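You operate a simulated robot arm through the tools that you are given. There is no shell and no other tool.

You run a simulated robot arm. Do the job below in one go: nothing can be reset, and whatever is moved stays where it is left.

JOB
Boil the stock on medium, let it simmer on low, then switch off and put the lid on.

Only the result counts: the job must be done as asked and must still hold three seconds after the hand-in. Knocking over, shifting, dropping, spilling or breaking anything else fails it. Lids that push on must go on centred and level and be pressed home; caps that screw on are set level and turned clockwise until they are tight.

ROBOT AND FRAMES
A 6-joint arm with a three-finger gripper, fixed in place. Base frame: the origin is at the foot of the arm, x ahead of it, y to its left, z up. Units: m, degrees, N and s.
Its first joint turns from -166.0 to 166.0 degrees. Payload 4.89 kg.
The TCP is the grasp point between the finger pads, 0.03 m short of the fingertips. In the tool frame z runs along the fingers and y along their closing line. Largest opening 0.164 m; the body of the gripper starts 0.125 m behind the TCP.
Orientation is that of the tool frame in the base frame, as a unit quaternion [x, y, z, w]. With the fingers straight down and closing along the base's y, the tool's x points along the base's -x, its y along +y and its z along -z.

CONTROLS
- The arm moves only by the tool drive_tool. Its argument "rows" is a list that holds one entry, the list of rows, each a list of 7 numbers: the shift along the tool's x, y, z in units of 300 mm (1.0 is 300 mm), then the turn, a rotation vector about the tool's x, y, z in units of 120 degrees (1.0 is 120 degrees), then the closure in counts, from 0 (fully open) to 255 (shut). In form: [[[x, y, z, rx, ry, rz, hand], ...]]. A call has 1 to 20 rows; each row is the pose to reach, as a shift and turn from the pose commanded when the call began, along the tool's axes at that moment. A call with a number of a shift or a turn outside -1 to 1 is refused whole. Each row takes 0.2 s and may step no farther than 0.05 m and 8.6 degrees from the row before; otherwise, or with a gripper value out of range, the whole call is refused. Where a pose cannot be reached the arm comes as near as it can. A force on the tool above 40 N (or 10 N above the force at the start of the call, whichever is more), or a blocked arm, ends the call early, and 0.2 s more pass. The fingers move at their own pace (about 0.108 m/s each) and stop on an object; they squeeze with about 28 N. The grip force told is the motor's: it shows also when the fingers shut on nothing. Time passes only in rows, and 0.2 s behind the last, so rows that repeat a pose let the fingers close. It gives the time, the measured TCP pose, the force on the tool (base axes), the opening and the grip force at its end, in the units of the frame above (readings bear some noise), with the torque about the TCP (base axes, N m) and any sound that the robot's microphone picked up.
- Cameras (640 x 400 px; columns grow to the right, rows downward): "scene" is fixed at [0.2295, -0.5085, 1.4649]; the picture's right is [0.68, -0.73, 0.00], its down [-0.28, -0.26, -0.93] and it looks along [0.68, 0.63, -0.38] (base axes); focal length 354 px, centre (320, 200). "wrist" rides on the gripper at [0.076, -0.002, -0.152] in the tool frame; the picture's right is [0.02, 1.00, 0.00], its down [-0.88, 0.02, -0.47] and it looks along [-0.47, 0.01, 0.88] (tool axes); focal length 247 px, centre (320, 200). There is no depth. A picture from a camera that has moved, and an enlarged one, comes with that camera's place and axes in the base frame and with its lens. The place of the scene camera against the robot may be out by one fixed shift of up to 0.025 m in any direction.
- get_image(camera): a new picture of that camera. The clock stands still meanwhile.
- lift_body(by): slides the trunk up (or, below 0, down) by that many m; the arm rides with it, the base frame stays. It gives what a move gives, with no picture.
- zoom(camera, box): a new picture of the part [left, top, right, bottom] of that camera's present view, enlarged. The clock stands still meanwhile.
- hand_in(): hands the job in; it is judged then, once.

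Places have to be worked out from the pictures, the camera data and where the tool is seen. Open the gripper and draw the arm clear of the work before you hand the job in, unless the task says otherwise.

The tools are called after ">>>" as a command line: name --argument value ..., lists and objects as JSON in quotes. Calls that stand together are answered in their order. drive_tool: Moves the arm, as the interface text tells. Its arguments: {"type":"object","properties":{"rows":{"type":"array"}},"required":["rows"]} The other tools are called the same way: lift_body (by) slides the trunk up or down; get_image (camera) takes a picture; zoom (camera, box) takes an enlarged picture of a part of a camera's view; hand_in () hands the job in.

At the start:

```text
time: 0.0
ee_pos: [0.5699, 0.1561, 1.3463]
ee_rot: [0.0, 1.0, 0.0, -0.001]
force: [1.3, -1.0, -0.4]
wrist_torque: [0.01, 0.03, 0.0]
width: 0.1639
finger_force: 0.1
trunk travel left (down, up): [-0.175, 0.215]
```

scene: 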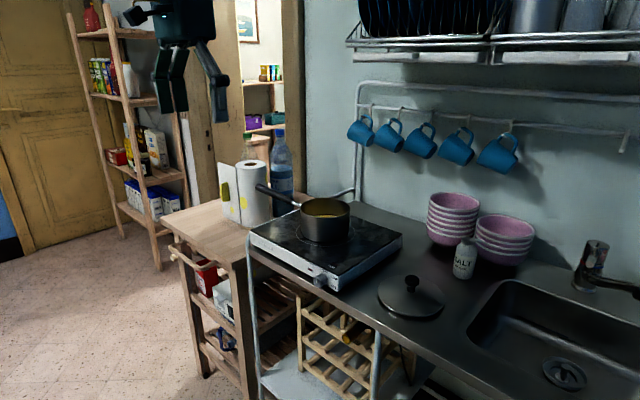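
wrist: 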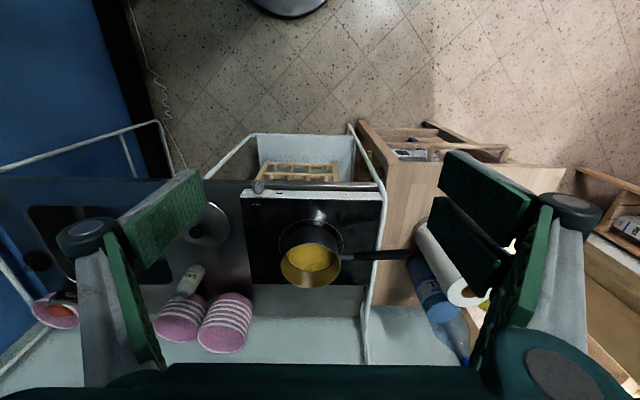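

The pictures show a hot plate with a saucepan of stock, a black lid lying on the counter to its right, and a control panel on the front of the plate. I zoom in to see the knobs and lid.

>>> zoom --camera "scene" --box '[240, 170, 460, 310]'

>>> zoom --camera "wrist" --box '[180, 160, 420, 310]'

>>> zoom --camera "scene" --box '[290, 250, 370, 300]'

```text
2.86 times, centred on (350, 240) of scene
camera zoom: at [0.2295, -0.5085, 1.4649], right [0.68, -0.73, 0.0], down [-0.28, -0.26, -0.93], along [0.68, 0.63, -0.38], focal length 1012 px, centre (234, 86)
```

zoom: 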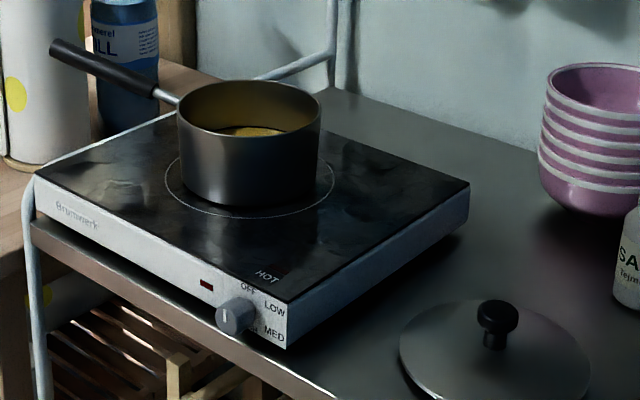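

```text
2.67 times, centred on (300, 235) of wrist
camera zoom: at [0.4912, 0.1542, 1.4995], right [-0.02, 1.0, 0.0], down [0.88, 0.02, 0.47], along [0.47, 0.01, -0.88], focal length 659 px, centre (373, 107)
```

zoom: 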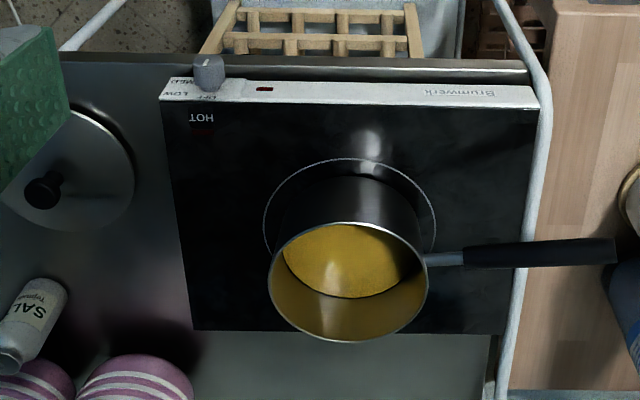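

```text
8.00 times, centred on (330, 275) of scene
camera zoom: at [0.2295, -0.5085, 1.4649], right [0.68, -0.73, 0.0], down [-0.28, -0.26, -0.93], along [0.68, 0.63, -0.38], focal length 2832 px, centre (240, -400)
```

zoom: 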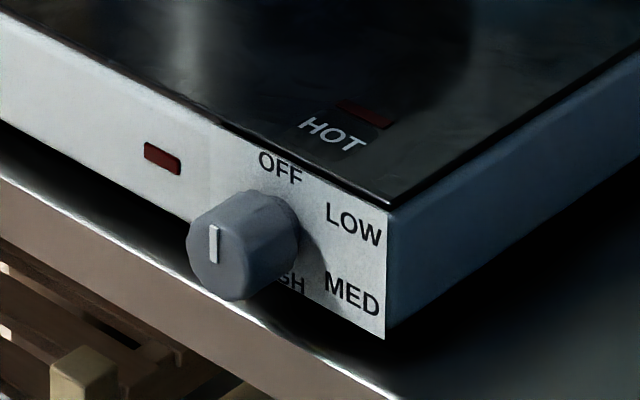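

The knob sits on the plate's front face and points at OFF, with LOW, MED and HIGH following clockwise. A first estimate puts it near x 0.77, y 0.0, z 0.92. I turn the tool level, pointing at +x, well short of the counter, to see the knob from the front.

>>> drive_tool --rows '[[[0.0056, -0.0433, 0.0823, 0, -0.0625, 0, 0], [0.0112, -0.0867, 0.1645, 0, -0.125, 0, 0], [0.0168, -0.13, 0.2468, 0, -0.1875, 0, 0], [0.0223, -0.1733, 0.329, 0, -0.25, 0, 0], [0.0279, -0.2167, 0.4113, 0, -0.3125, 0, 0], [0.0335, -0.26, 0.4935, 0, -0.375, 0, 0], [0.0391, -0.3033, 0.5758, 0, -0.4375, 0, 0], [0.0447, -0.3467, 0.658, 0, -0.5, 0, 0], [0.0503, -0.39, 0.7403, 0, -0.5625, 0, 0], [0.0558, -0.4333, 0.8225, 0, -0.625, 0, 0], [0.0614, -0.4767, 0.9048, 0, -0.6875, 0, 0], [0.067, -0.52, 0.987, 0, -0.75, 0, 0], [0.067, -0.52, 0.987, 0, -0.75, 0, 0]]]'

```text
time: 2.8
ee_pos: [0.5521, -0.0001, 1.1873]
ee_rot: [-0.003, 0.708, -0.006, 0.706]
force: [2.0, 1.1, 0.0]
wrist_torque: [0.07, -0.05, -0.07]
width: 0.1639
finger_force: 0.0
out of reach, approached as far as the arm can: row 10, 11, 12, 13
trunk travel left (down, up): [-0.175, 0.215]
```

The arm stopped at z 1.187, short of the commanded 1.05, so it cannot reach lower in this posture. I look at both views before deciding how far to lower the trunk.

>>> get_image --camera "wrist"

>>> get_image --camera "scene"

```text
taken
camera wrist: at [0.3995, -0.0035, 1.1119], right [0.0, 1.0, -0.03], down [-0.47, 0.03, 0.88], along [0.88, 0.01, 0.47], focal length 247 px, centre (320, 200)
```

wrist: 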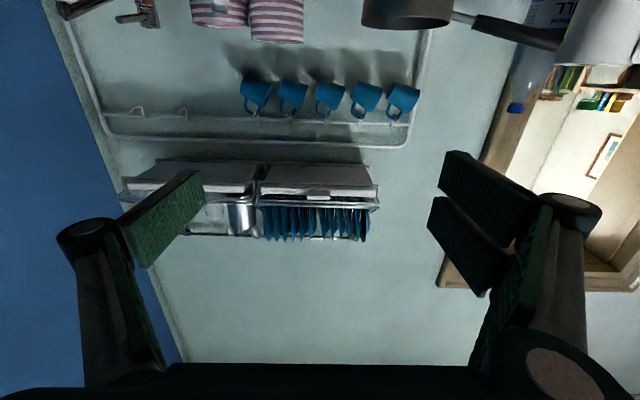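

```text
taken
```

scene: 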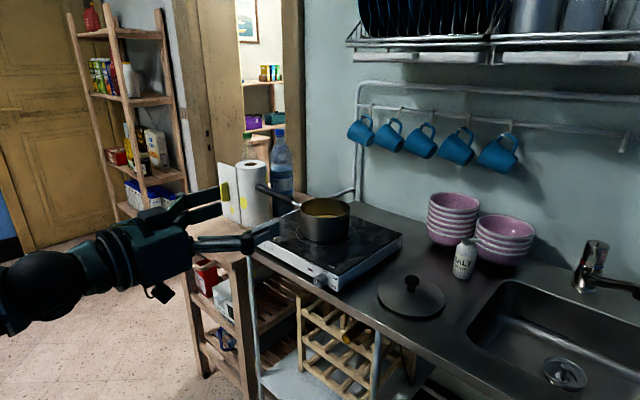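

The tool is level and clear, but with tool x pointing down the camera sits below the hand and looks upward past the knob. First I check what pose counts as commanded now, and lower the trunk a little to gain reach.

>>> drive_tool --rows '[[[0, 0, 0, 0, 0, 0, 0]]]'

```text
time: 3.2
ee_pos: [0.5525, -0.0021, 1.187]
ee_rot: [0.001, 0.709, -0.001, 0.705]
force: [-0.5, 0.1, 0.9]
wrist_torque: [0.0, 0.02, -0.02]
width: 0.1642
finger_force: 0.0
trunk travel left (down, up): [-0.175, 0.215]
```

The commanded pose is now the reached one. I lower the trunk by 0.12 m in free air, to bring the level tool toward the knob's height.

>>> lift_body --by -0.12

```text
time: 4.7
ee_pos: [0.5522, -0.0004, 1.0672]
ee_rot: [0.0, 0.708, 0.0, 0.706]
force: [-0.2, -0.4, -0.5]
wrist_torque: [0.0, 0.04, -0.01]
width: 0.1641
finger_force: 0.0
trunk travel left (down, up): [-0.055, 0.335]
```

The TCP is now at z 1.067, still well clear of everything. I roll the tool 90 degrees about its own axis, as the first half of a 180-degree roll that puts the camera above the hand.

>>> drive_tool --rows '[[[0, 0, 0, 0, 0, 0.068, 0], [0, 0, 0, 0, 0, 0.136, 0], [0, 0, 0, 0, 0, 0.204, 0], [0, 0, 0, 0, 0, 0.273, 0], [0, 0, 0, 0, 0, 0.341, 0], [0, 0, 0, 0, 0, 0.409, 0], [0, 0, 0, 0, 0, 0.477, 0], [0, 0, 0, 0, 0, 0.545, 0], [0, 0, 0, 0, 0, 0.614, 0], [0, 0, 0, 0, 0, 0.682, 0], [0, 0, 0, 0, 0, 0.75, 0]]]'

```text
time: 7.1
ee_pos: [0.5538, -0.001, 1.0669]
ee_rot: [0.501, 0.501, 0.499, 0.499]
force: [0.1, -0.7, 0.3]
wrist_torque: [0.01, -0.03, 0.01]
width: 0.1642
finger_force: 0.0
trunk travel left (down, up): [-0.055, 0.335]
```

The first 90 degrees went through. I roll the other 90 degrees to bring the camera on top.

>>> drive_tool --rows '[[[0, 0, 0, 0, 0, 0.068, 0], [0, 0, 0, 0, 0, 0.136, 0], [0, 0, 0, 0, 0, 0.204, 0], [0, 0, 0, 0, 0, 0.273, 0], [0, 0, 0, 0, 0, 0.341, 0], [0, 0, 0, 0, 0, 0.409, 0], [0, 0, 0, 0, 0, 0.477, 0], [0, 0, 0, 0, 0, 0.545, 0], [0, 0, 0, 0, 0, 0.614, 0], [0, 0, 0, 0, 0, 0.682, 0], [0, 0, 0, 0, 0, 0.75, 0]]]'

>>> get_image --camera "wrist"

```text
time: 9.5
ee_pos: [0.5532, -0.0003, 1.0669]
ee_rot: [0.708, 0.0, 0.706, -0.001]
force: [0.2, 0.5, 0.2]
wrist_torque: [0.04, 0.04, -0.02]
width: 0.1641
finger_force: 0.0
trunk travel left (down, up): [-0.055, 0.335]
```

```text
taken
camera wrist: at [0.3994, 0.0011, 1.145], right [0.0, -1.0, 0.02], down [-0.48, -0.02, -0.88], along [0.88, -0.01, -0.48], focal length 247 px, centre (320, 200)
```

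wrist: 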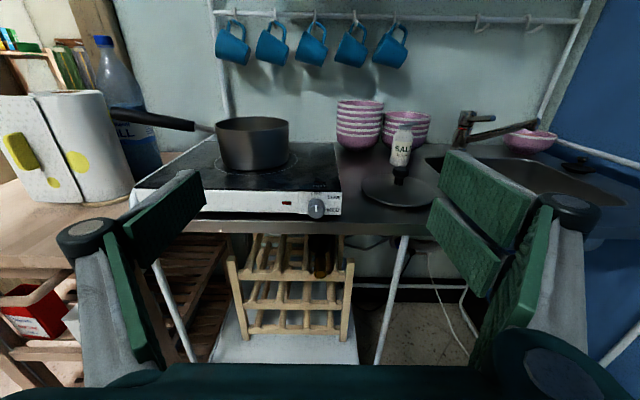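

Now the camera looks from above onto the plate, knob, pot and lid. I enlarge the knob area and the lid.

>>> zoom --camera "wrist" --box '[270, 180, 366, 240]'

>>> zoom --camera "wrist" --box '[120, 90, 440, 290]'

```text
6.67 times, centred on (318, 210) of wrist
camera zoom: at [0.3994, 0.0011, 1.145], right [0.0, -1.0, 0.02], down [-0.48, -0.02, -0.88], along [0.88, -0.01, -0.48], focal length 1646 px, centre (333, 133)
```

zoom: 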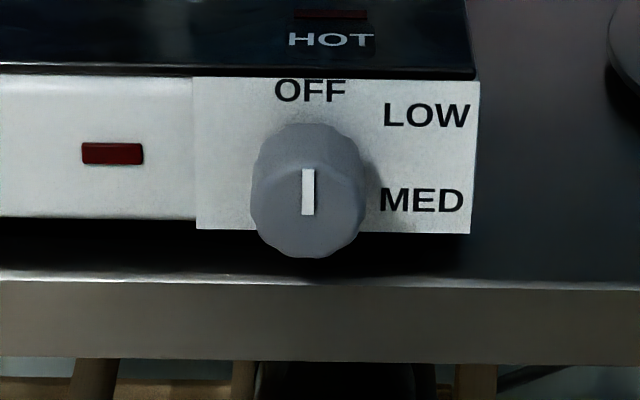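

```text
2.00 times, centred on (280, 190) of wrist
camera zoom: at [0.3994, 0.0011, 1.145], right [0.0, -1.0, 0.02], down [-0.48, -0.02, -0.88], along [0.88, -0.01, -0.48], focal length 494 px, centre (400, 220)
```

zoom: 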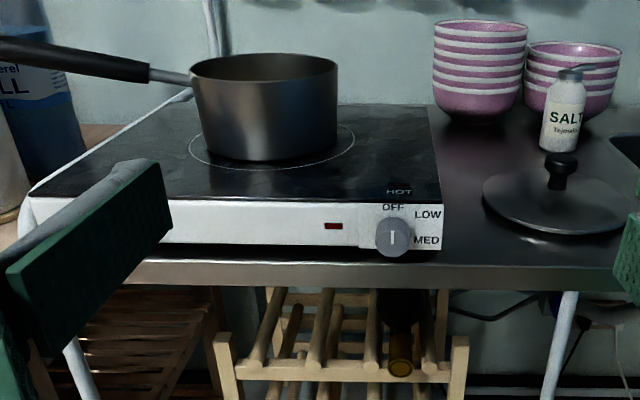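

The indicator points at OFF, with LOW about 60 degrees and MED about 120 degrees clockwise from it. Two views put the knob's centre at about (0.757, 0.003, 0.93), about 30 mm across, with little room above the counter. I move closer with the fingers partly closed to measure better.

>>> drive_tool --rows '[[[-0.065, 0, 0.06, 0, 0, 0, 146], [-0.13, 0, 0.12, 0, 0, 0, 146], [-0.195, -0.01, 0.18, 0, 0, 0, 146], [-0.26, -0.01, 0.24, 0, 0, 0, 146], [-0.325, -0.01, 0.3, 0, 0, 0, 146], [-0.39, -0.01, 0.357, 0, 0, 0, 146]]]'

>>> get_image --camera "wrist"

>>> get_image --camera "scene"

```text
time: 10.9
ee_pos: [0.6855, -0.0016, 1.0491]
ee_rot: [0.712, -0.001, 0.703, 0.001]
force: [0.3, 0.0, 0.4]
wrist_torque: [-0.01, 0.05, 0.01]
width: 0.07
finger_force: 0.1
out of reach, approached as far as the arm can: row 1, 2, 3, 4, 5, 6
trunk travel left (down, up): [-0.055, 0.335]
```

```text
taken
camera wrist: at [0.5324, 0.0003, 1.1284], right [0.0, -1.0, 0.02], down [-0.49, -0.02, -0.87], along [0.87, -0.01, -0.49], focal length 247 px, centre (320, 200)
```

wrist: 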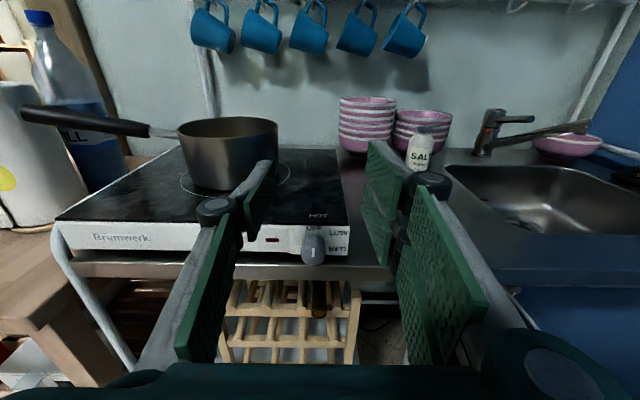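

```text
taken
```

scene: 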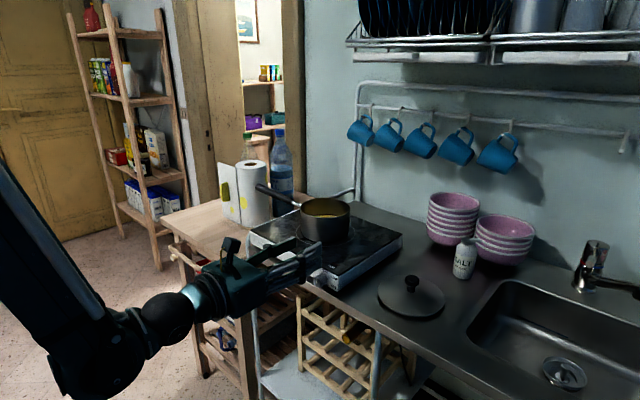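

The level tool stops near z 1.05 here, so I'll need the rest of the trunk travel and a slight downward pitch. First I measure the knob and counter from this closer view.

>>> zoom --camera "wrist" --box '[256, 215, 368, 285]'

>>> zoom --camera "scene" --box '[256, 220, 384, 300]'

```text
5.71 times, centred on (312, 250) of wrist
camera zoom: at [0.5324, 0.0003, 1.1284], right [0.0, -1.0, 0.02], down [-0.49, -0.02, -0.87], along [0.87, -0.01, -0.49], focal length 1411 px, centre (366, -86)
```

zoom: 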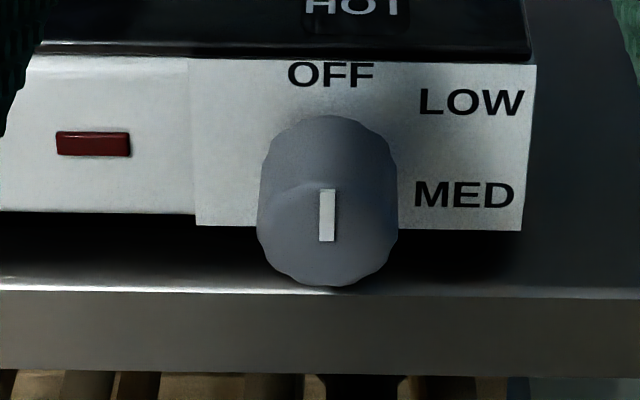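

```text
5.00 times, centred on (320, 260) of scene
camera zoom: at [0.2295, -0.5085, 1.4649], right [0.68, -0.73, 0.0], down [-0.28, -0.26, -0.93], along [0.68, 0.63, -0.38], focal length 1770 px, centre (320, -100)
```

zoom: 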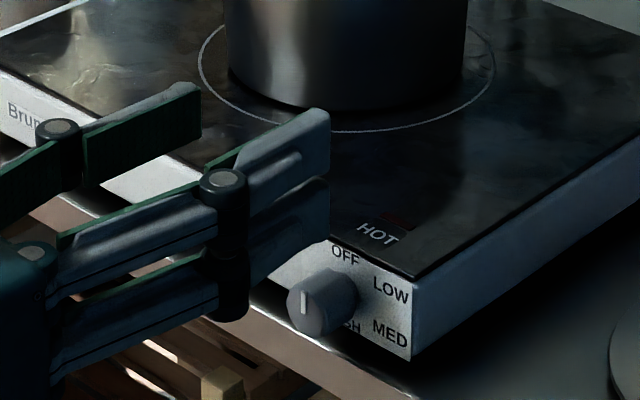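

The closer view puts the knob's front face near x 0.747, z 0.936, y about 0.003. The hand's path down here is free, so I lower the trunk by the last 0.055 m.

>>> lift_body --by -0.055

```text
time: 11.9
ee_pos: [0.6822, -0.0013, 0.9945]
ee_rot: [0.712, -0.001, 0.702, 0.001]
force: [0.6, 0.8, 0.1]
wrist_torque: [0.0, 0.0, 0.03]
width: 0.0699
finger_force: 0.1
trunk travel left (down, up): [0.0, 0.39]
```

Now at z 0.994. I pitch the tool about 12 degrees nose-down, back off slightly and go down to about z 0.95, still short of the knob.

>>> drive_tool --rows '[[[0, 0, -0.04, 0, -0.033, 0, 146], [-0.03, -0.005, -0.05, 0, -0.066, 0, 146], [-0.09, -0.01, -0.057, 0, -0.1, 0, 146], [-0.15, -0.0143, -0.057, 0, -0.1, 0, 146]]]'

>>> get_image --camera "wrist"

```text
time: 12.9
ee_pos: [0.6645, -0.0043, 0.9497]
ee_rot: [0.781, 0.003, 0.624, -0.003]
force: [-1.0, 0.7, 0.7]
wrist_torque: [-0.01, 0.0, 0.0]
width: 0.0701
finger_force: 0.1
out of reach, approached as far as the arm can: row 3, 4
trunk travel left (down, up): [0.0, 0.39]
```

```text
taken
camera wrist: at [0.5321, -0.0039, 1.0578], right [0.01, -1.0, 0.02], down [-0.66, -0.02, -0.75], along [0.75, 0.0, -0.66], focal length 247 px, centre (320, 200)
```

wrist: 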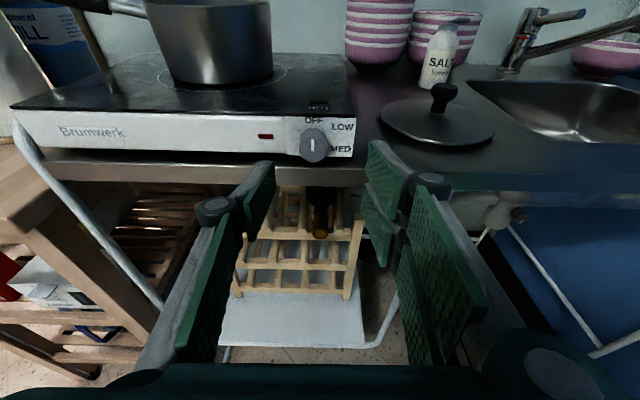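

The pose is reached at about 12.7 degrees of pitch. I zoom on the knob to measure it again from here.

>>> zoom --camera "wrist" --box '[264, 110, 376, 180]'

>>> zoom --camera "scene" --box '[256, 220, 384, 300]'

```text
5.71 times, centred on (320, 145) of wrist
camera zoom: at [0.5321, -0.0039, 1.0578], right [0.01, -1.0, 0.02], down [-0.66, -0.02, -0.75], along [0.75, 0.0, -0.66], focal length 1411 px, centre (320, 514)
```

zoom: 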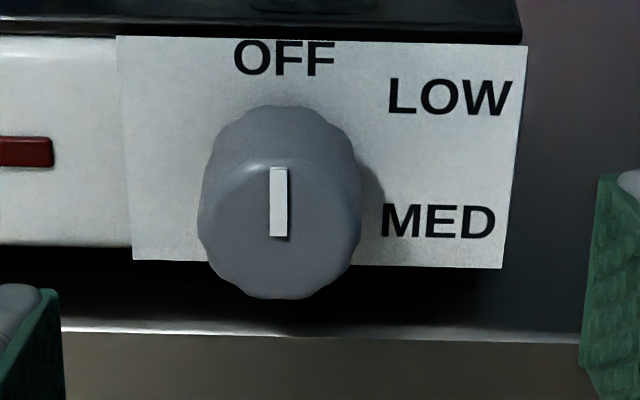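

```text
5.00 times, centred on (320, 260) of scene
camera zoom: at [0.2295, -0.5085, 1.4649], right [0.68, -0.73, 0.0], down [-0.28, -0.26, -0.93], along [0.68, 0.63, -0.38], focal length 1770 px, centre (320, -100)
```

zoom: 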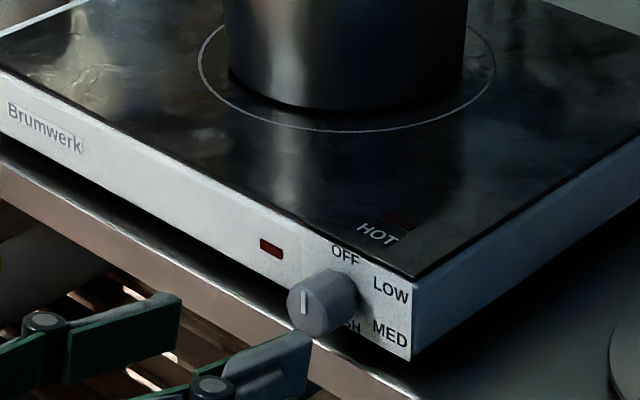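

The new view gives the knob front at x ≈ 0.751, z ≈ 0.932, y ≈ 0.004, diameter about 29 mm, protruding about 20 mm, with the counter roughly 30 mm below its axis. I move to a pre-grasp about 20 mm short of it, at 20 degrees pitch, shifted 6.5 mm to +y.

>>> drive_tool --rows '[[[0.03, -0.01, 0.0, 0, -0.03, 0, 146], [0.0433, -0.0217, 0.06, 0, -0.061, 0, 146], [0.0433, -0.0217, 0.1115, 0, -0.061, 0, 170], [0.0433, -0.0217, 0.1115, 0, -0.061, 0, 170]]]'

>>> get_image --camera "wrist"

>>> zoom --camera "scene" --box '[256, 220, 384, 300]'

```text
time: 13.9
ee_pos: [0.6991, -0.0117, 0.9531]
ee_rot: [0.819, 0.004, 0.573, -0.004]
force: [-0.6, -0.2, 1.0]
wrist_torque: [-0.01, -0.02, 0.0]
width: 0.0545
finger_force: 0.2
out of reach, approached as far as the arm can: row 1, 2, 3, 4
trunk travel left (down, up): [0.0, 0.39]
```

```text
taken
camera wrist: at [0.5803, -0.0104, 1.0775], right [0.02, -1.0, 0.02], down [-0.75, -0.03, -0.66], along [0.66, 0.0, -0.75], focal length 247 px, centre (320, 200)
```

wrist: 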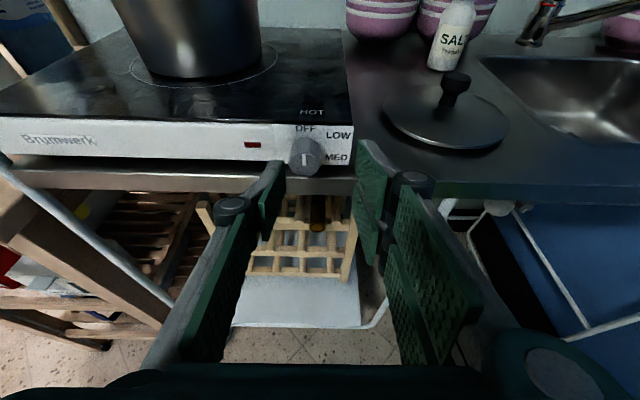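

```text
5.00 times, centred on (320, 260) of scene
camera zoom: at [0.2295, -0.5085, 1.4649], right [0.68, -0.73, 0.0], down [-0.28, -0.26, -0.93], along [0.68, 0.63, -0.38], focal length 1770 px, centre (320, -100)
```

zoom: 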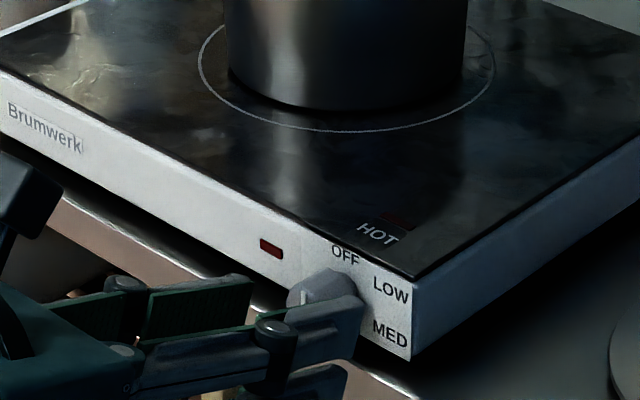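

The pitch and x, z came out as asked, but y ended at -0.012 instead of +0.003, so some joint is at its limit. I back away from the knob to find out which direction is blocked.

>>> drive_tool --rows '[[[0.0, 0, -0.1, 0, 0, 0, 170], [0.05, 0, -0.2, 0, 0, 0, 170]]]'

>>> drive_tool --rows '[[[0.0, -0.033, 0, 0, 0, 0, 170], [0.0, -0.066, 0, 0, 0, 0, 170]]]'

```text
time: 14.5
ee_pos: [0.6508, -0.0111, 0.9886]
ee_rot: [0.82, 0.002, 0.572, -0.002]
force: [3.0, 0.2, 0.4]
wrist_torque: [-0.03, 0.08, 0.02]
width: 0.0547
finger_force: 0.1
trunk travel left (down, up): [0.0, 0.39]
```

```text
time: 15.1
ee_pos: [0.6474, -0.0067, 0.989]
ee_rot: [0.819, 0.005, 0.574, -0.005]
force: [0.9, 0.0, -0.2]
wrist_torque: [-0.01, 0.0, 0.03]
width: 0.0547
finger_force: 0.0
out of reach, approached as far as the arm can: row 1, 2
trunk travel left (down, up): [0.0, 0.39]
```

Retreating is free, but moving to +y is blocked, which suggests the tool roll joint is at its stop after the 180-degree roll. I test by rolling back 12 degrees.

>>> drive_tool --rows '[[[0.0, 0, 0, 0, 0, -0.05, 170], [0.0, 0, 0, 0, 0, -0.1, 170]]]'

>>> drive_tool --rows '[[[0.0, -0.025, 0, 0, 0, 0, 170], [0.0, -0.05, 0, 0, 0, 0, 170]]]'

```text
time: 15.7
ee_pos: [0.6501, -0.0074, 0.9894]
ee_rot: [0.815, 0.085, 0.57, 0.06]
force: [0.6, 0.3, -0.8]
wrist_torque: [-0.03, 0.03, -0.01]
width: 0.0548
finger_force: 0.0
trunk travel left (down, up): [0.0, 0.39]
```

```text
time: 16.3
ee_pos: [0.6484, 0.0084, 0.9871]
ee_rot: [0.815, 0.086, 0.57, 0.06]
force: [-0.3, -0.4, -0.6]
wrist_torque: [-0.01, 0.01, 0.03]
width: 0.0545
finger_force: 0.1
trunk travel left (down, up): [0.0, 0.39]
```

Rolling back freed it: the roll joint stops at exactly the camera-up pose, so I'll work at roll angles below that. I look again at the knob and the counter edge from here.

>>> get_image --camera "wrist"

>>> zoom --camera "wrist" --box '[264, 120, 376, 190]'

```text
taken
camera wrist: at [0.5301, 0.0256, 1.1103], right [0.08, -0.97, 0.22], down [-0.74, -0.2, -0.64], along [0.67, -0.11, -0.74], focal length 247 px, centre (320, 200)
```

wrist: 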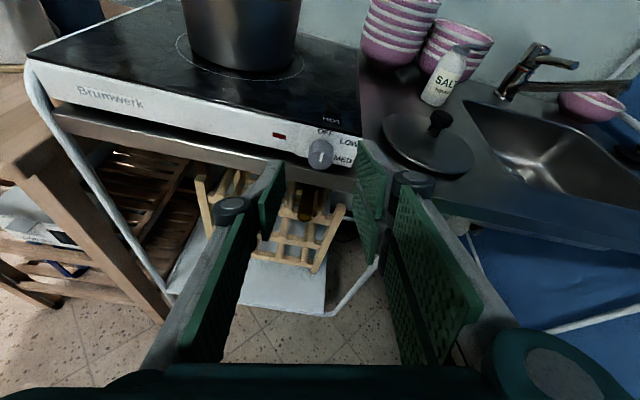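

```text
5.71 times, centred on (320, 155) of wrist
camera zoom: at [0.5301, 0.0256, 1.1103], right [0.08, -0.97, 0.22], down [-0.74, -0.2, -0.64], along [0.67, -0.11, -0.74], focal length 1411 px, centre (320, 457)
```

zoom: 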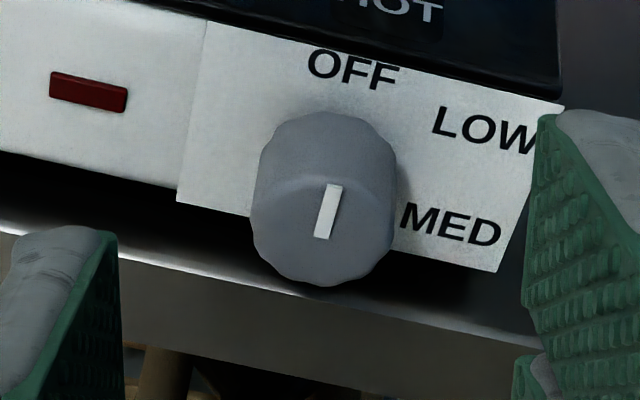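

With the camera below the hand and the tool pitched 20 degrees, the camera would look almost straight at the knob's face, and the roll joint would be mid-range. So I roll back 168 degrees in two calls, out here in the free space.

>>> drive_tool --rows '[[[0, 0, 0, 0, 0, -0.0636, 170], [0, 0, 0, 0, 0, -0.1273, 170], [0, 0, 0, 0, 0, -0.1909, 170], [0, 0, 0, 0, 0, -0.2545, 170], [0, 0, 0, 0, 0, -0.3182, 170], [0, 0, 0, 0, 0, -0.3818, 170], [0, 0, 0, 0, 0, -0.4455, 170], [0, 0, 0, 0, 0, -0.5091, 170], [0, 0, 0, 0, 0, -0.5727, 170], [0, 0, 0, 0, 0, -0.6364, 170], [0, 0, 0, 0, 0, -0.7, 170]]]'

>>> drive_tool --rows '[[[0, 0, 0, 0, 0, -0.0636, 170], [0, 0, 0, 0, 0, -0.1273, 170], [0, 0, 0, 0, 0, -0.1909, 170], [0, 0, 0, 0, 0, -0.2545, 170], [0, 0, 0, 0, 0, -0.3182, 170], [0, 0, 0, 0, 0, -0.3818, 170], [0, 0, 0, 0, 0, -0.4455, 170], [0, 0, 0, 0, 0, -0.5091, 170], [0, 0, 0, 0, 0, -0.5727, 170], [0, 0, 0, 0, 0, -0.6364, 170], [0, 0, 0, 0, 0, -0.7, 170]]]'

>>> get_image --camera "wrist"

```text
time: 18.7
ee_pos: [0.6473, 0.0074, 0.9867]
ee_rot: [0.548, 0.61, 0.383, 0.425]
force: [-0.3, 0.0, 0.9]
wrist_torque: [-0.03, -0.02, 0.01]
width: 0.0548
finger_force: 0.0
trunk travel left (down, up): [0.0, 0.39]
```

```text
time: 21.1
ee_pos: [0.6474, 0.0082, 0.9869]
ee_rot: [-0.001, 0.82, 0.0, 0.572]
force: [-1.2, 0.9, 0.1]
wrist_torque: [0.02, 0.01, -0.01]
width: 0.0544
finger_force: 0.1
trunk travel left (down, up): [0.0, 0.39]
```

```text
taken
camera wrist: at [0.4778, 0.0065, 0.9688], right [-0.01, 1.0, -0.02], down [-0.14, 0.02, 0.99], along [0.99, 0.01, 0.14], focal length 247 px, centre (320, 200)
```

wrist: 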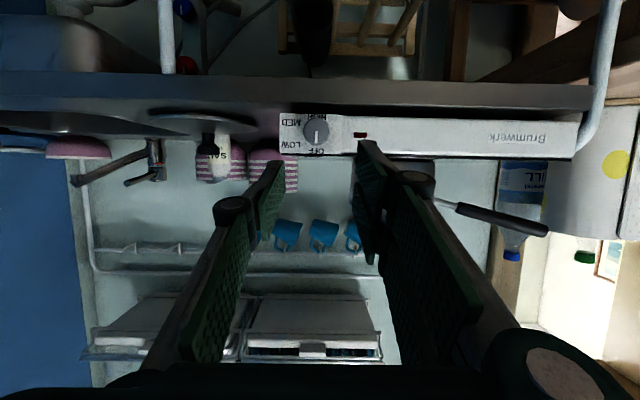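

This view looks straight at the knob's face, upside down. I enlarge it to read the knob's centre and the HIGH, MED, LOW and OFF angles.

>>> zoom --camera "wrist" --box '[264, 90, 376, 160]'

```text
5.71 times, centred on (320, 125) of wrist
camera zoom: at [0.4778, 0.0065, 0.9688], right [-0.01, 1.0, -0.02], down [-0.14, 0.02, 0.99], along [0.99, 0.01, 0.14], focal length 1411 px, centre (320, 629)
```

zoom: 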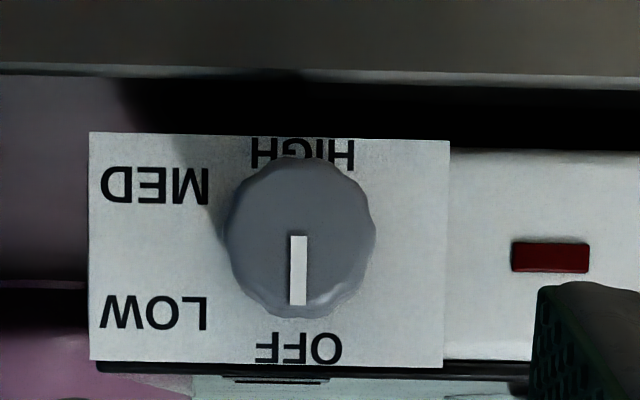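

From this face-on view the knob axis is at y ≈ 0.004, z ≈ 0.933, with the counter 33 mm below it, and LOW and MED sit 60 and 120 degrees clockwise from OFF. I go to a pre-grasp 30 mm in front of the knob, rotated -30 degrees about the knob's axis so that I can then turn +60.

>>> drive_tool --rows '[[[0.0201, 0.0009, 0.054, 0.0215, 0, -0.0587, 187], [0.0402, 0.0018, 0.108, 0.0431, 0, -0.1173, 187], [0.0603, 0.0028, 0.162, 0.0646, 0, -0.176, 187], [0.0804, 0.0037, 0.216, 0.0862, 0, -0.2347, 187], [0.0804, 0.0037, 0.216, 0.0862, 0, -0.2347, 187]]]'

>>> get_image --camera "wrist"

>>> zoom --camera "scene" --box '[256, 220, 384, 300]'

```text
time: 22.3
ee_pos: [0.6991, 0.0095, 0.9406]
ee_rot: [-0.148, 0.792, -0.213, 0.553]
force: [0.0, -0.2, 0.2]
wrist_torque: [0.03, 0.03, 0.05]
width: 0.0437
finger_force: 0.0
trunk travel left (down, up): [0.0, 0.39]
```

```text
taken
camera wrist: at [0.5298, -0.0013, 0.9264], right [-0.01, 0.86, -0.52], down [-0.14, 0.51, 0.85], along [0.99, 0.08, 0.12], focal length 247 px, centre (320, 200)
```

wrist: 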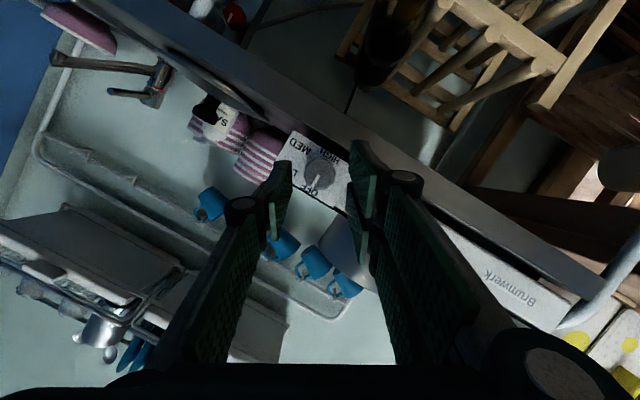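

```text
5.00 times, centred on (320, 260) of scene
camera zoom: at [0.2295, -0.5085, 1.4649], right [0.68, -0.73, 0.0], down [-0.28, -0.26, -0.93], along [0.68, 0.63, -0.38], focal length 1770 px, centre (320, -100)
```

zoom: 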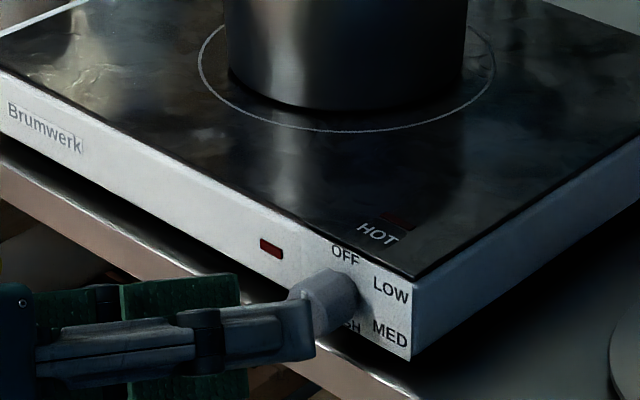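

No limits hit. I enlarge the fingertips and knob to check that the knob lies midway between the pads.

>>> zoom --camera "wrist" --box '[256, 115, 400, 205]'

```text
4.44 times, centred on (328, 160) of wrist
camera zoom: at [0.5298, -0.0013, 0.9264], right [-0.01, 0.86, -0.52], down [-0.14, 0.51, 0.85], along [0.99, 0.08, 0.12], focal length 1098 px, centre (284, 378)
```

zoom: 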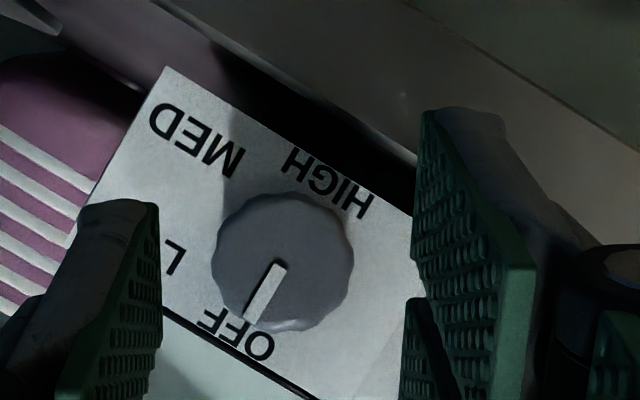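

The knob sits centred between the pads to within about a millimetre. The +y side of the gripper shows two plates straddling the centre, and their upper corner leads, so I'll stop with the fingertips around x 0.757. I advance 20 mm along base x first.

>>> drive_tool --rows '[[[-0.0077, -0.0008, 0.0209, 0, 0, 0, 187], [-0.0153, -0.0017, 0.0417, 0, 0, 0, 187], [-0.023, -0.0017, 0.0626, 0, 0, 0, 187]]]'

>>> zoom --camera "wrist" --box '[240, 105, 400, 205]'

>>> zoom --camera "scene" --box '[288, 240, 368, 290]'

```text
time: 23.1
ee_pos: [0.7199, 0.0104, 0.9413]
ee_rot: [-0.147, 0.792, -0.212, 0.553]
force: [-0.6, 0.2, -1.1]
wrist_torque: [0.02, 0.02, -0.03]
width: 0.0436
finger_force: 0.1
trunk travel left (down, up): [0.0, 0.39]
```

```text
4.00 times, centred on (320, 155) of wrist
camera zoom: at [0.5498, -0.0014, 0.9269], right [-0.01, 0.86, -0.52], down [-0.14, 0.51, 0.85], along [0.99, 0.08, 0.12], focal length 988 px, centre (320, 380)
```

zoom: 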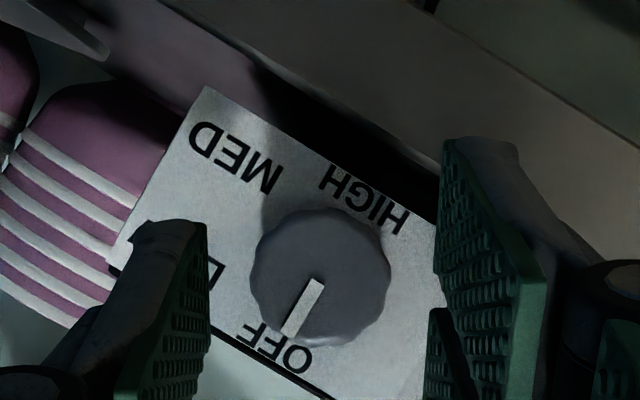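

```text
8.00 times, centred on (328, 265) of scene
camera zoom: at [0.2295, -0.5085, 1.4649], right [0.68, -0.73, 0.0], down [-0.28, -0.26, -0.93], along [0.68, 0.63, -0.38], focal length 2832 px, centre (256, -320)
```

zoom: 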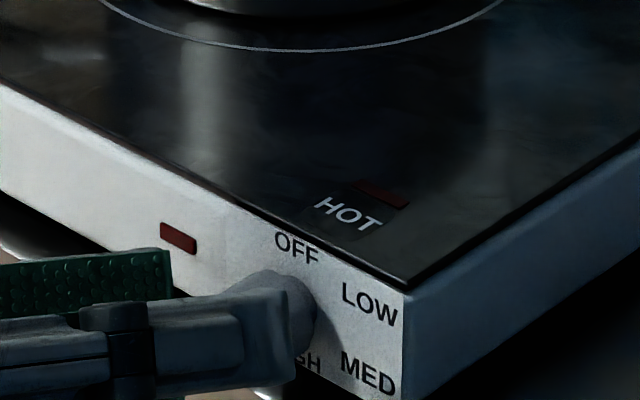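

Still centred within about half a millimetre, with no contact. I advance another 6 mm and close to 35 mm, just wider than the knob, to check symmetry.

>>> drive_tool --rows '[[[-0.0035, 0, 0.0094, 0, 0, 0, 190], [-0.0069, 0, 0.0188, 0, 0, 0, 200], [-0.0069, 0, 0.0188, 0, 0, 0, 200]]]'

>>> zoom --camera "wrist" --box '[264, 120, 376, 190]'

>>> zoom --camera "scene" --box '[288, 240, 368, 290]'

```text
time: 23.9
ee_pos: [0.7261, 0.0083, 0.9416]
ee_rot: [-0.147, 0.792, -0.212, 0.553]
force: [-0.2, -0.1, 0.1]
wrist_torque: [-0.01, 0.0, 0.0]
width: 0.0354
finger_force: 0.0
trunk travel left (down, up): [0.0, 0.39]
```

```text
5.71 times, centred on (320, 155) of wrist
camera zoom: at [0.5556, -0.0018, 0.927], right [-0.01, 0.86, -0.52], down [-0.14, 0.51, 0.85], along [0.99, 0.08, 0.12], focal length 1411 px, centre (320, 457)
```

zoom: 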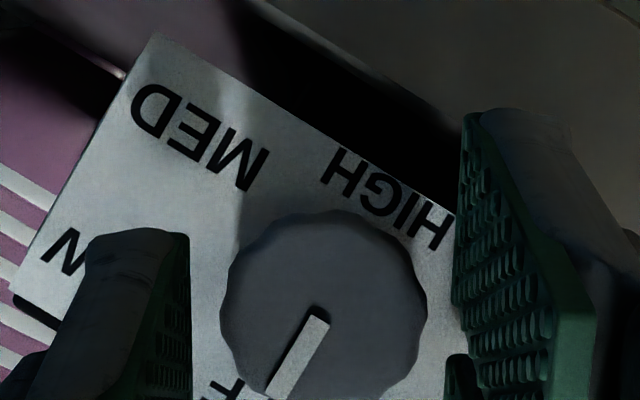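

```text
8.00 times, centred on (328, 265) of scene
camera zoom: at [0.2295, -0.5085, 1.4649], right [0.68, -0.73, 0.0], down [-0.28, -0.26, -0.93], along [0.68, 0.63, -0.38], focal length 2832 px, centre (256, -320)
```

zoom: 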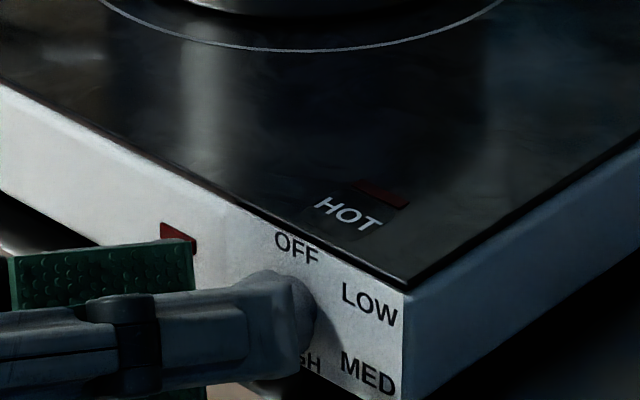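

The gaps on both sides of the knob are equal and the tips have just passed its front face. I advance 4 mm more, check the force, and then close on the knob.

>>> drive_tool --rows '[[[-0.0023, 0, 0.0063, 0, 0, 0, 200], [-0.0046, 0, 0.0125, 0, 0, 0, 200]]]'

>>> drive_tool --rows '[[[0, 0, 0, 0, 0, 0, 207], [0, 0, 0, 0, 0, 0, 209], [0, 0, 0, 0, 0, 0, 211], [0, 0, 0, 0, 0, 0, 214]]]'

>>> zoom --camera "wrist" --box '[264, 120, 376, 190]'

```text
time: 24.5
ee_pos: [0.7311, 0.0071, 0.943]
ee_rot: [-0.148, 0.792, -0.213, 0.553]
force: [0.5, 0.2, 0.6]
wrist_torque: [0.03, 0.02, 0.02]
width: 0.0357
finger_force: 0.1
trunk travel left (down, up): [0.0, 0.39]
```

```text
time: 25.5
ee_pos: [0.7312, 0.0086, 0.943]
ee_rot: [-0.147, 0.792, -0.213, 0.553]
force: [-0.6, 6.5, -5.1]
wrist_torque: [0.06, 0.05, 0.15]
width: 0.0296
finger_force: 4.0
trunk travel left (down, up): [0.0, 0.39]
```

```text
5.71 times, centred on (320, 155) of wrist
camera zoom: at [0.5603, -0.0021, 0.9273], right [-0.01, 0.86, -0.52], down [-0.14, 0.51, 0.85], along [0.99, 0.08, 0.12], focal length 1411 px, centre (320, 457)
```

zoom: 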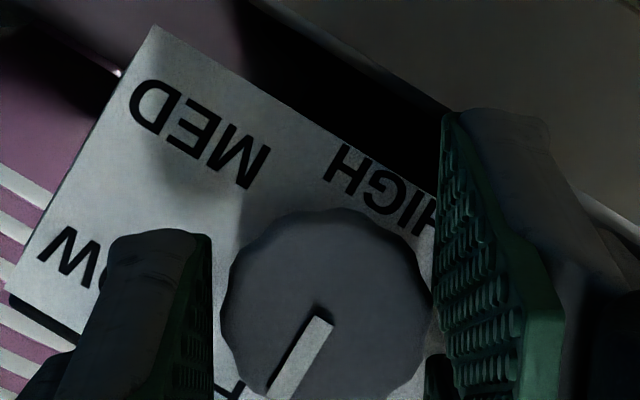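

The +y plates touched first (8 N on the tool along tool y) and there is about 1 mm of gap on the other side. I shift about 0.6 mm toward tool +y, then close further.

>>> drive_tool --rows '[[[0, 0.002, 0, 0, 0, 0, 212], [0, 0.002, 0, 0, 0, 0, 214], [0, 0.002, 0, 0, 0, 0, 218]]]'

```text
time: 26.3
ee_pos: [0.7308, 0.0083, 0.9436]
ee_rot: [-0.148, 0.792, -0.211, 0.553]
force: [0.2, 10.9, -7.2]
wrist_torque: [0.16, 0.11, 0.25]
width: 0.029
finger_force: 6.5
trunk travel left (down, up): [0.0, 0.39]
```

The sideways force grew to 13 N instead of falling, so I look at the contact again before doing anything else.

>>> zoom --camera "wrist" --box '[264, 120, 376, 190]'

>>> zoom --camera "scene" --box '[288, 240, 368, 290]'

```text
5.71 times, centred on (320, 155) of wrist
camera zoom: at [0.5603, -0.0018, 0.9273], right [-0.01, 0.86, -0.52], down [-0.14, 0.51, 0.85], along [0.99, 0.08, 0.12], focal length 1411 px, centre (320, 457)
```

zoom: 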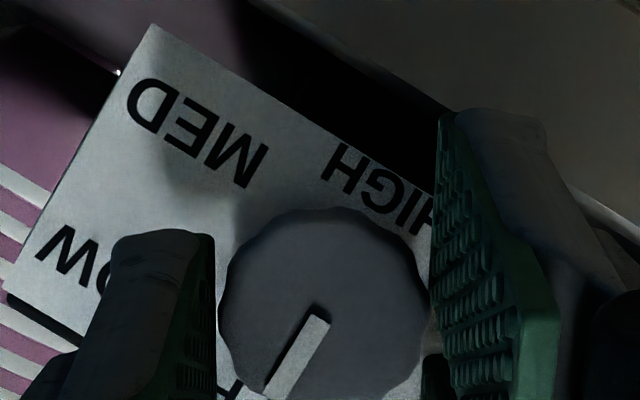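

```text
8.00 times, centred on (328, 265) of scene
camera zoom: at [0.2295, -0.5085, 1.4649], right [0.68, -0.73, 0.0], down [-0.28, -0.26, -0.93], along [0.68, 0.63, -0.38], focal length 2832 px, centre (256, -320)
```

zoom: 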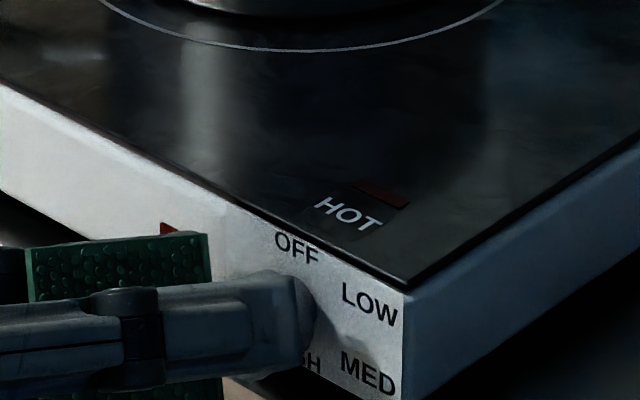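

Visually the knob is nearly centred, but the sideways force rose with the +y shift, so the sign may be the opposite. I shift back 0.9 mm at the same closure and watch the force.

>>> drive_tool --rows '[[[0, -0.0015, 0, 0, 0, 0, 218], [0, -0.003, 0, 0, 0, 0, 218], [0, -0.003, 0, 0, 0, 0, 218]]]'

```text
time: 27.1
ee_pos: [0.7301, 0.0091, 0.9417]
ee_rot: [-0.148, 0.792, -0.212, 0.553]
force: [3.7, 10.8, -6.2]
wrist_torque: [0.16, 0.02, 0.18]
width: 0.0288
finger_force: 5.9
trunk travel left (down, up): [0.0, 0.39]
```

The force stayed near 12.5 N, so shifting had little effect. I look once more to see where the knob sits between the pads and whether the plate has moved.

>>> zoom --camera "wrist" --box '[280, 140, 360, 190]'

>>> zoom --camera "scene" --box '[288, 240, 368, 290]'

```text
8.00 times, centred on (320, 165) of wrist
camera zoom: at [0.56, -0.0016, 0.9272], right [-0.01, 0.86, -0.52], down [-0.14, 0.51, 0.85], along [0.99, 0.08, 0.12], focal length 1976 px, centre (320, 480)
```

zoom: 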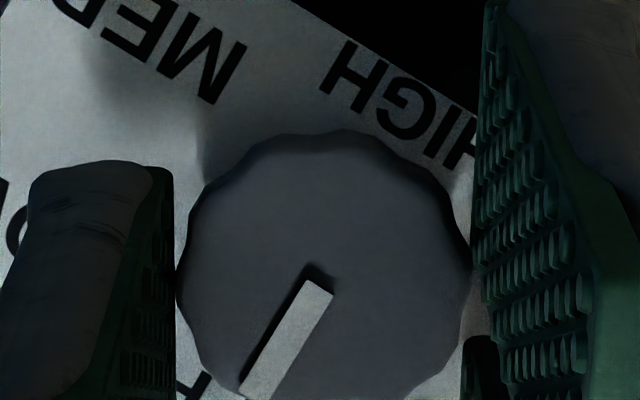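

```text
8.00 times, centred on (328, 265) of scene
camera zoom: at [0.2295, -0.5085, 1.4649], right [0.68, -0.73, 0.0], down [-0.28, -0.26, -0.93], along [0.68, 0.63, -0.38], focal length 2832 px, centre (256, -320)
```

zoom: 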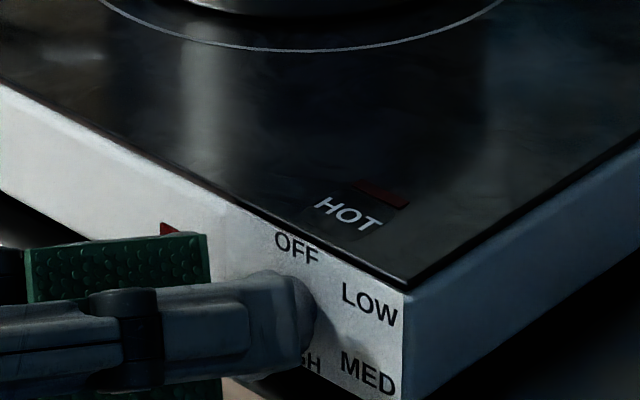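

Both pads now touch the knob and the plate has not moved. I ease the closure a little and shift 1.2 mm toward tool +y to see whether the net sideways force drops.

>>> drive_tool --rows '[[[0, 0.002, 0, 0, 0, 0, 214], [0, 0.004, 0, 0, 0, 0, 214], [0, 0.004, 0, 0, 0, 0, 214]]]'

```text
time: 27.9
ee_pos: [0.7307, 0.0094, 0.9427]
ee_rot: [-0.148, 0.792, -0.212, 0.553]
force: [3.3, -5.2, 12.8]
wrist_torque: [-0.12, -0.25, -0.27]
width: 0.0281
finger_force: 27.7
trunk travel left (down, up): [0.0, 0.39]
```

Now the full 28 N grip is on, and the sideways force flipped to about -11 N along tool y, so the true centre lies in between. I shift back about 0.55 mm.

>>> drive_tool --rows '[[[0, -0.001, 0, 0, 0, 0, 214], [0, -0.0018, 0, 0, 0, 0, 214], [0, -0.0018, 0, 0, 0, 0, 214]]]'

```text
time: 28.7
ee_pos: [0.7292, 0.009, 0.9415]
ee_rot: [-0.148, 0.792, -0.211, 0.553]
force: [3.8, -4.6, 0.5]
wrist_torque: [-0.01, 0.14, -0.21]
width: 0.028
finger_force: 27.6
trunk travel left (down, up): [0.0, 0.39]
```

The net sideways force is now about 4 N with a firm 28 N grip. I turn the knob the first 30 degrees clockwise about its own axis and check the forces.

>>> drive_tool --rows '[[[0.0003, -0.0045, 0.0001, -0.0216, 0, 0.0587, 214], [0.0011, -0.0089, 0.0004, -0.0431, 0, 0.1173, 214], [0.0025, -0.0131, 0.0009, -0.0647, 0, 0.176, 214], [0.0043, -0.0172, 0.0016, -0.0862, 0, 0.2347, 214]]]'

>>> zoom --camera "wrist" --box '[264, 130, 376, 200]'

>>> zoom --camera "scene" --box '[288, 240, 368, 290]'

```text
time: 29.7
ee_pos: [0.7303, 0.0044, 0.9446]
ee_rot: [0.0, 0.82, 0.001, 0.572]
force: [-15.0, -11.9, -0.5]
wrist_torque: [-0.17, 0.35, -0.38]
width: 0.028
finger_force: 28.2
trunk travel left (down, up): [0.0, 0.39]
```

```text
5.71 times, centred on (320, 165) of wrist
camera zoom: at [0.5596, 0.0022, 0.9247], right [-0.01, 1.0, -0.02], down [-0.14, 0.02, 0.99], along [0.99, 0.01, 0.14], focal length 1411 px, centre (320, 400)
```

zoom: 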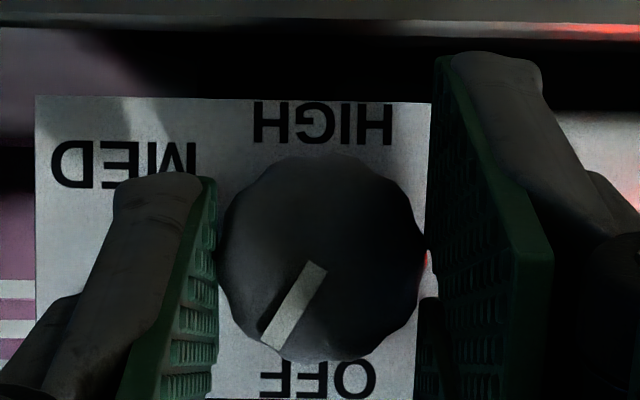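

```text
8.00 times, centred on (328, 265) of scene
camera zoom: at [0.2295, -0.5085, 1.4649], right [0.68, -0.73, 0.0], down [-0.28, -0.26, -0.93], along [0.68, 0.63, -0.38], focal length 2832 px, centre (256, -320)
```

zoom: 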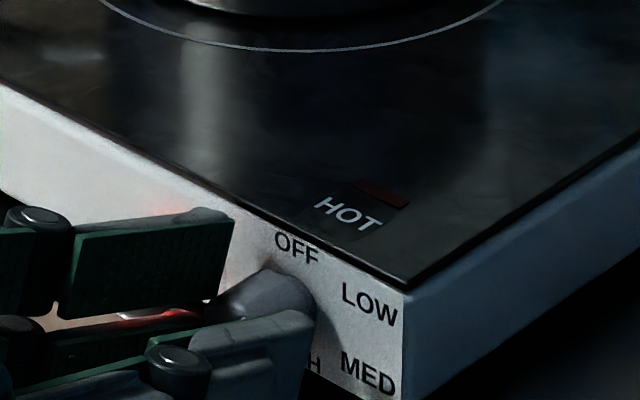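

The knob turned 30 degrees and the red power lamp lit. The tool feels -15 N in x and -12 N in y, so I first relieve it by 1 mm back in x and 0.9 mm in -y.

>>> drive_tool --rows '[[[0.0011, -0.003, -0.0031, 0, 0, 0, 214], [0.0011, -0.003, -0.0031, 0, 0, 0, 214]]]'

```text
time: 30.3
ee_pos: [0.7305, 0.0035, 0.9435]
ee_rot: [0.0, 0.819, 0.001, 0.573]
force: [-6.8, 3.8, -0.1]
wrist_torque: [0.01, 0.17, 0.14]
width: 0.028
finger_force: 27.4
trunk travel left (down, up): [0.0, 0.39]
```

Forces dropped to a few newtons. I turn the next 30 degrees clockwise, to LOW.

>>> drive_tool --rows '[[[0.0008, -0.0045, -0.0015, -0.0216, 0, 0.0587, 214], [0.0017, -0.0089, -0.0012, -0.0431, 0, 0.1173, 214], [0.003, -0.0131, -0.0007, -0.0647, 0, 0.176, 214], [0.0049, -0.0172, 0.0, -0.0862, 0, 0.2347, 214]]]'

>>> zoom --camera "wrist" --box '[264, 130, 376, 200]'

```text
time: 31.3
ee_pos: [0.732, -0.0022, 0.9414]
ee_rot: [0.15, 0.792, 0.212, 0.553]
force: [11.1, 8.1, 0.0]
wrist_torque: [-0.01, 0.37, 0.15]
width: 0.028
finger_force: 28.4
trunk travel left (down, up): [0.0, 0.39]
```

```text
5.71 times, centred on (320, 165) of wrist
camera zoom: at [0.5593, 0.0063, 0.9252], right [-0.01, 0.88, 0.48], down [-0.14, -0.48, 0.87], along [0.99, -0.06, 0.13], focal length 1411 px, centre (320, 400)
```

zoom: 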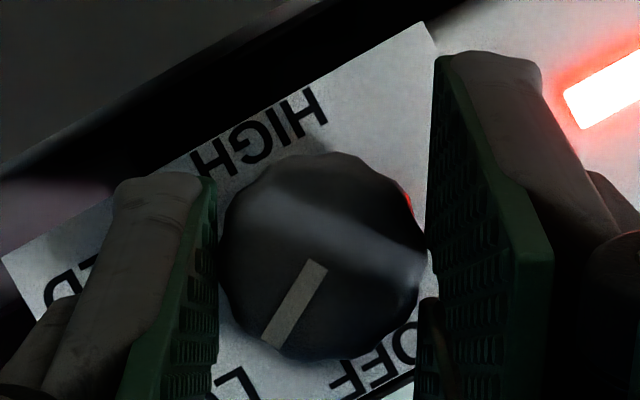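

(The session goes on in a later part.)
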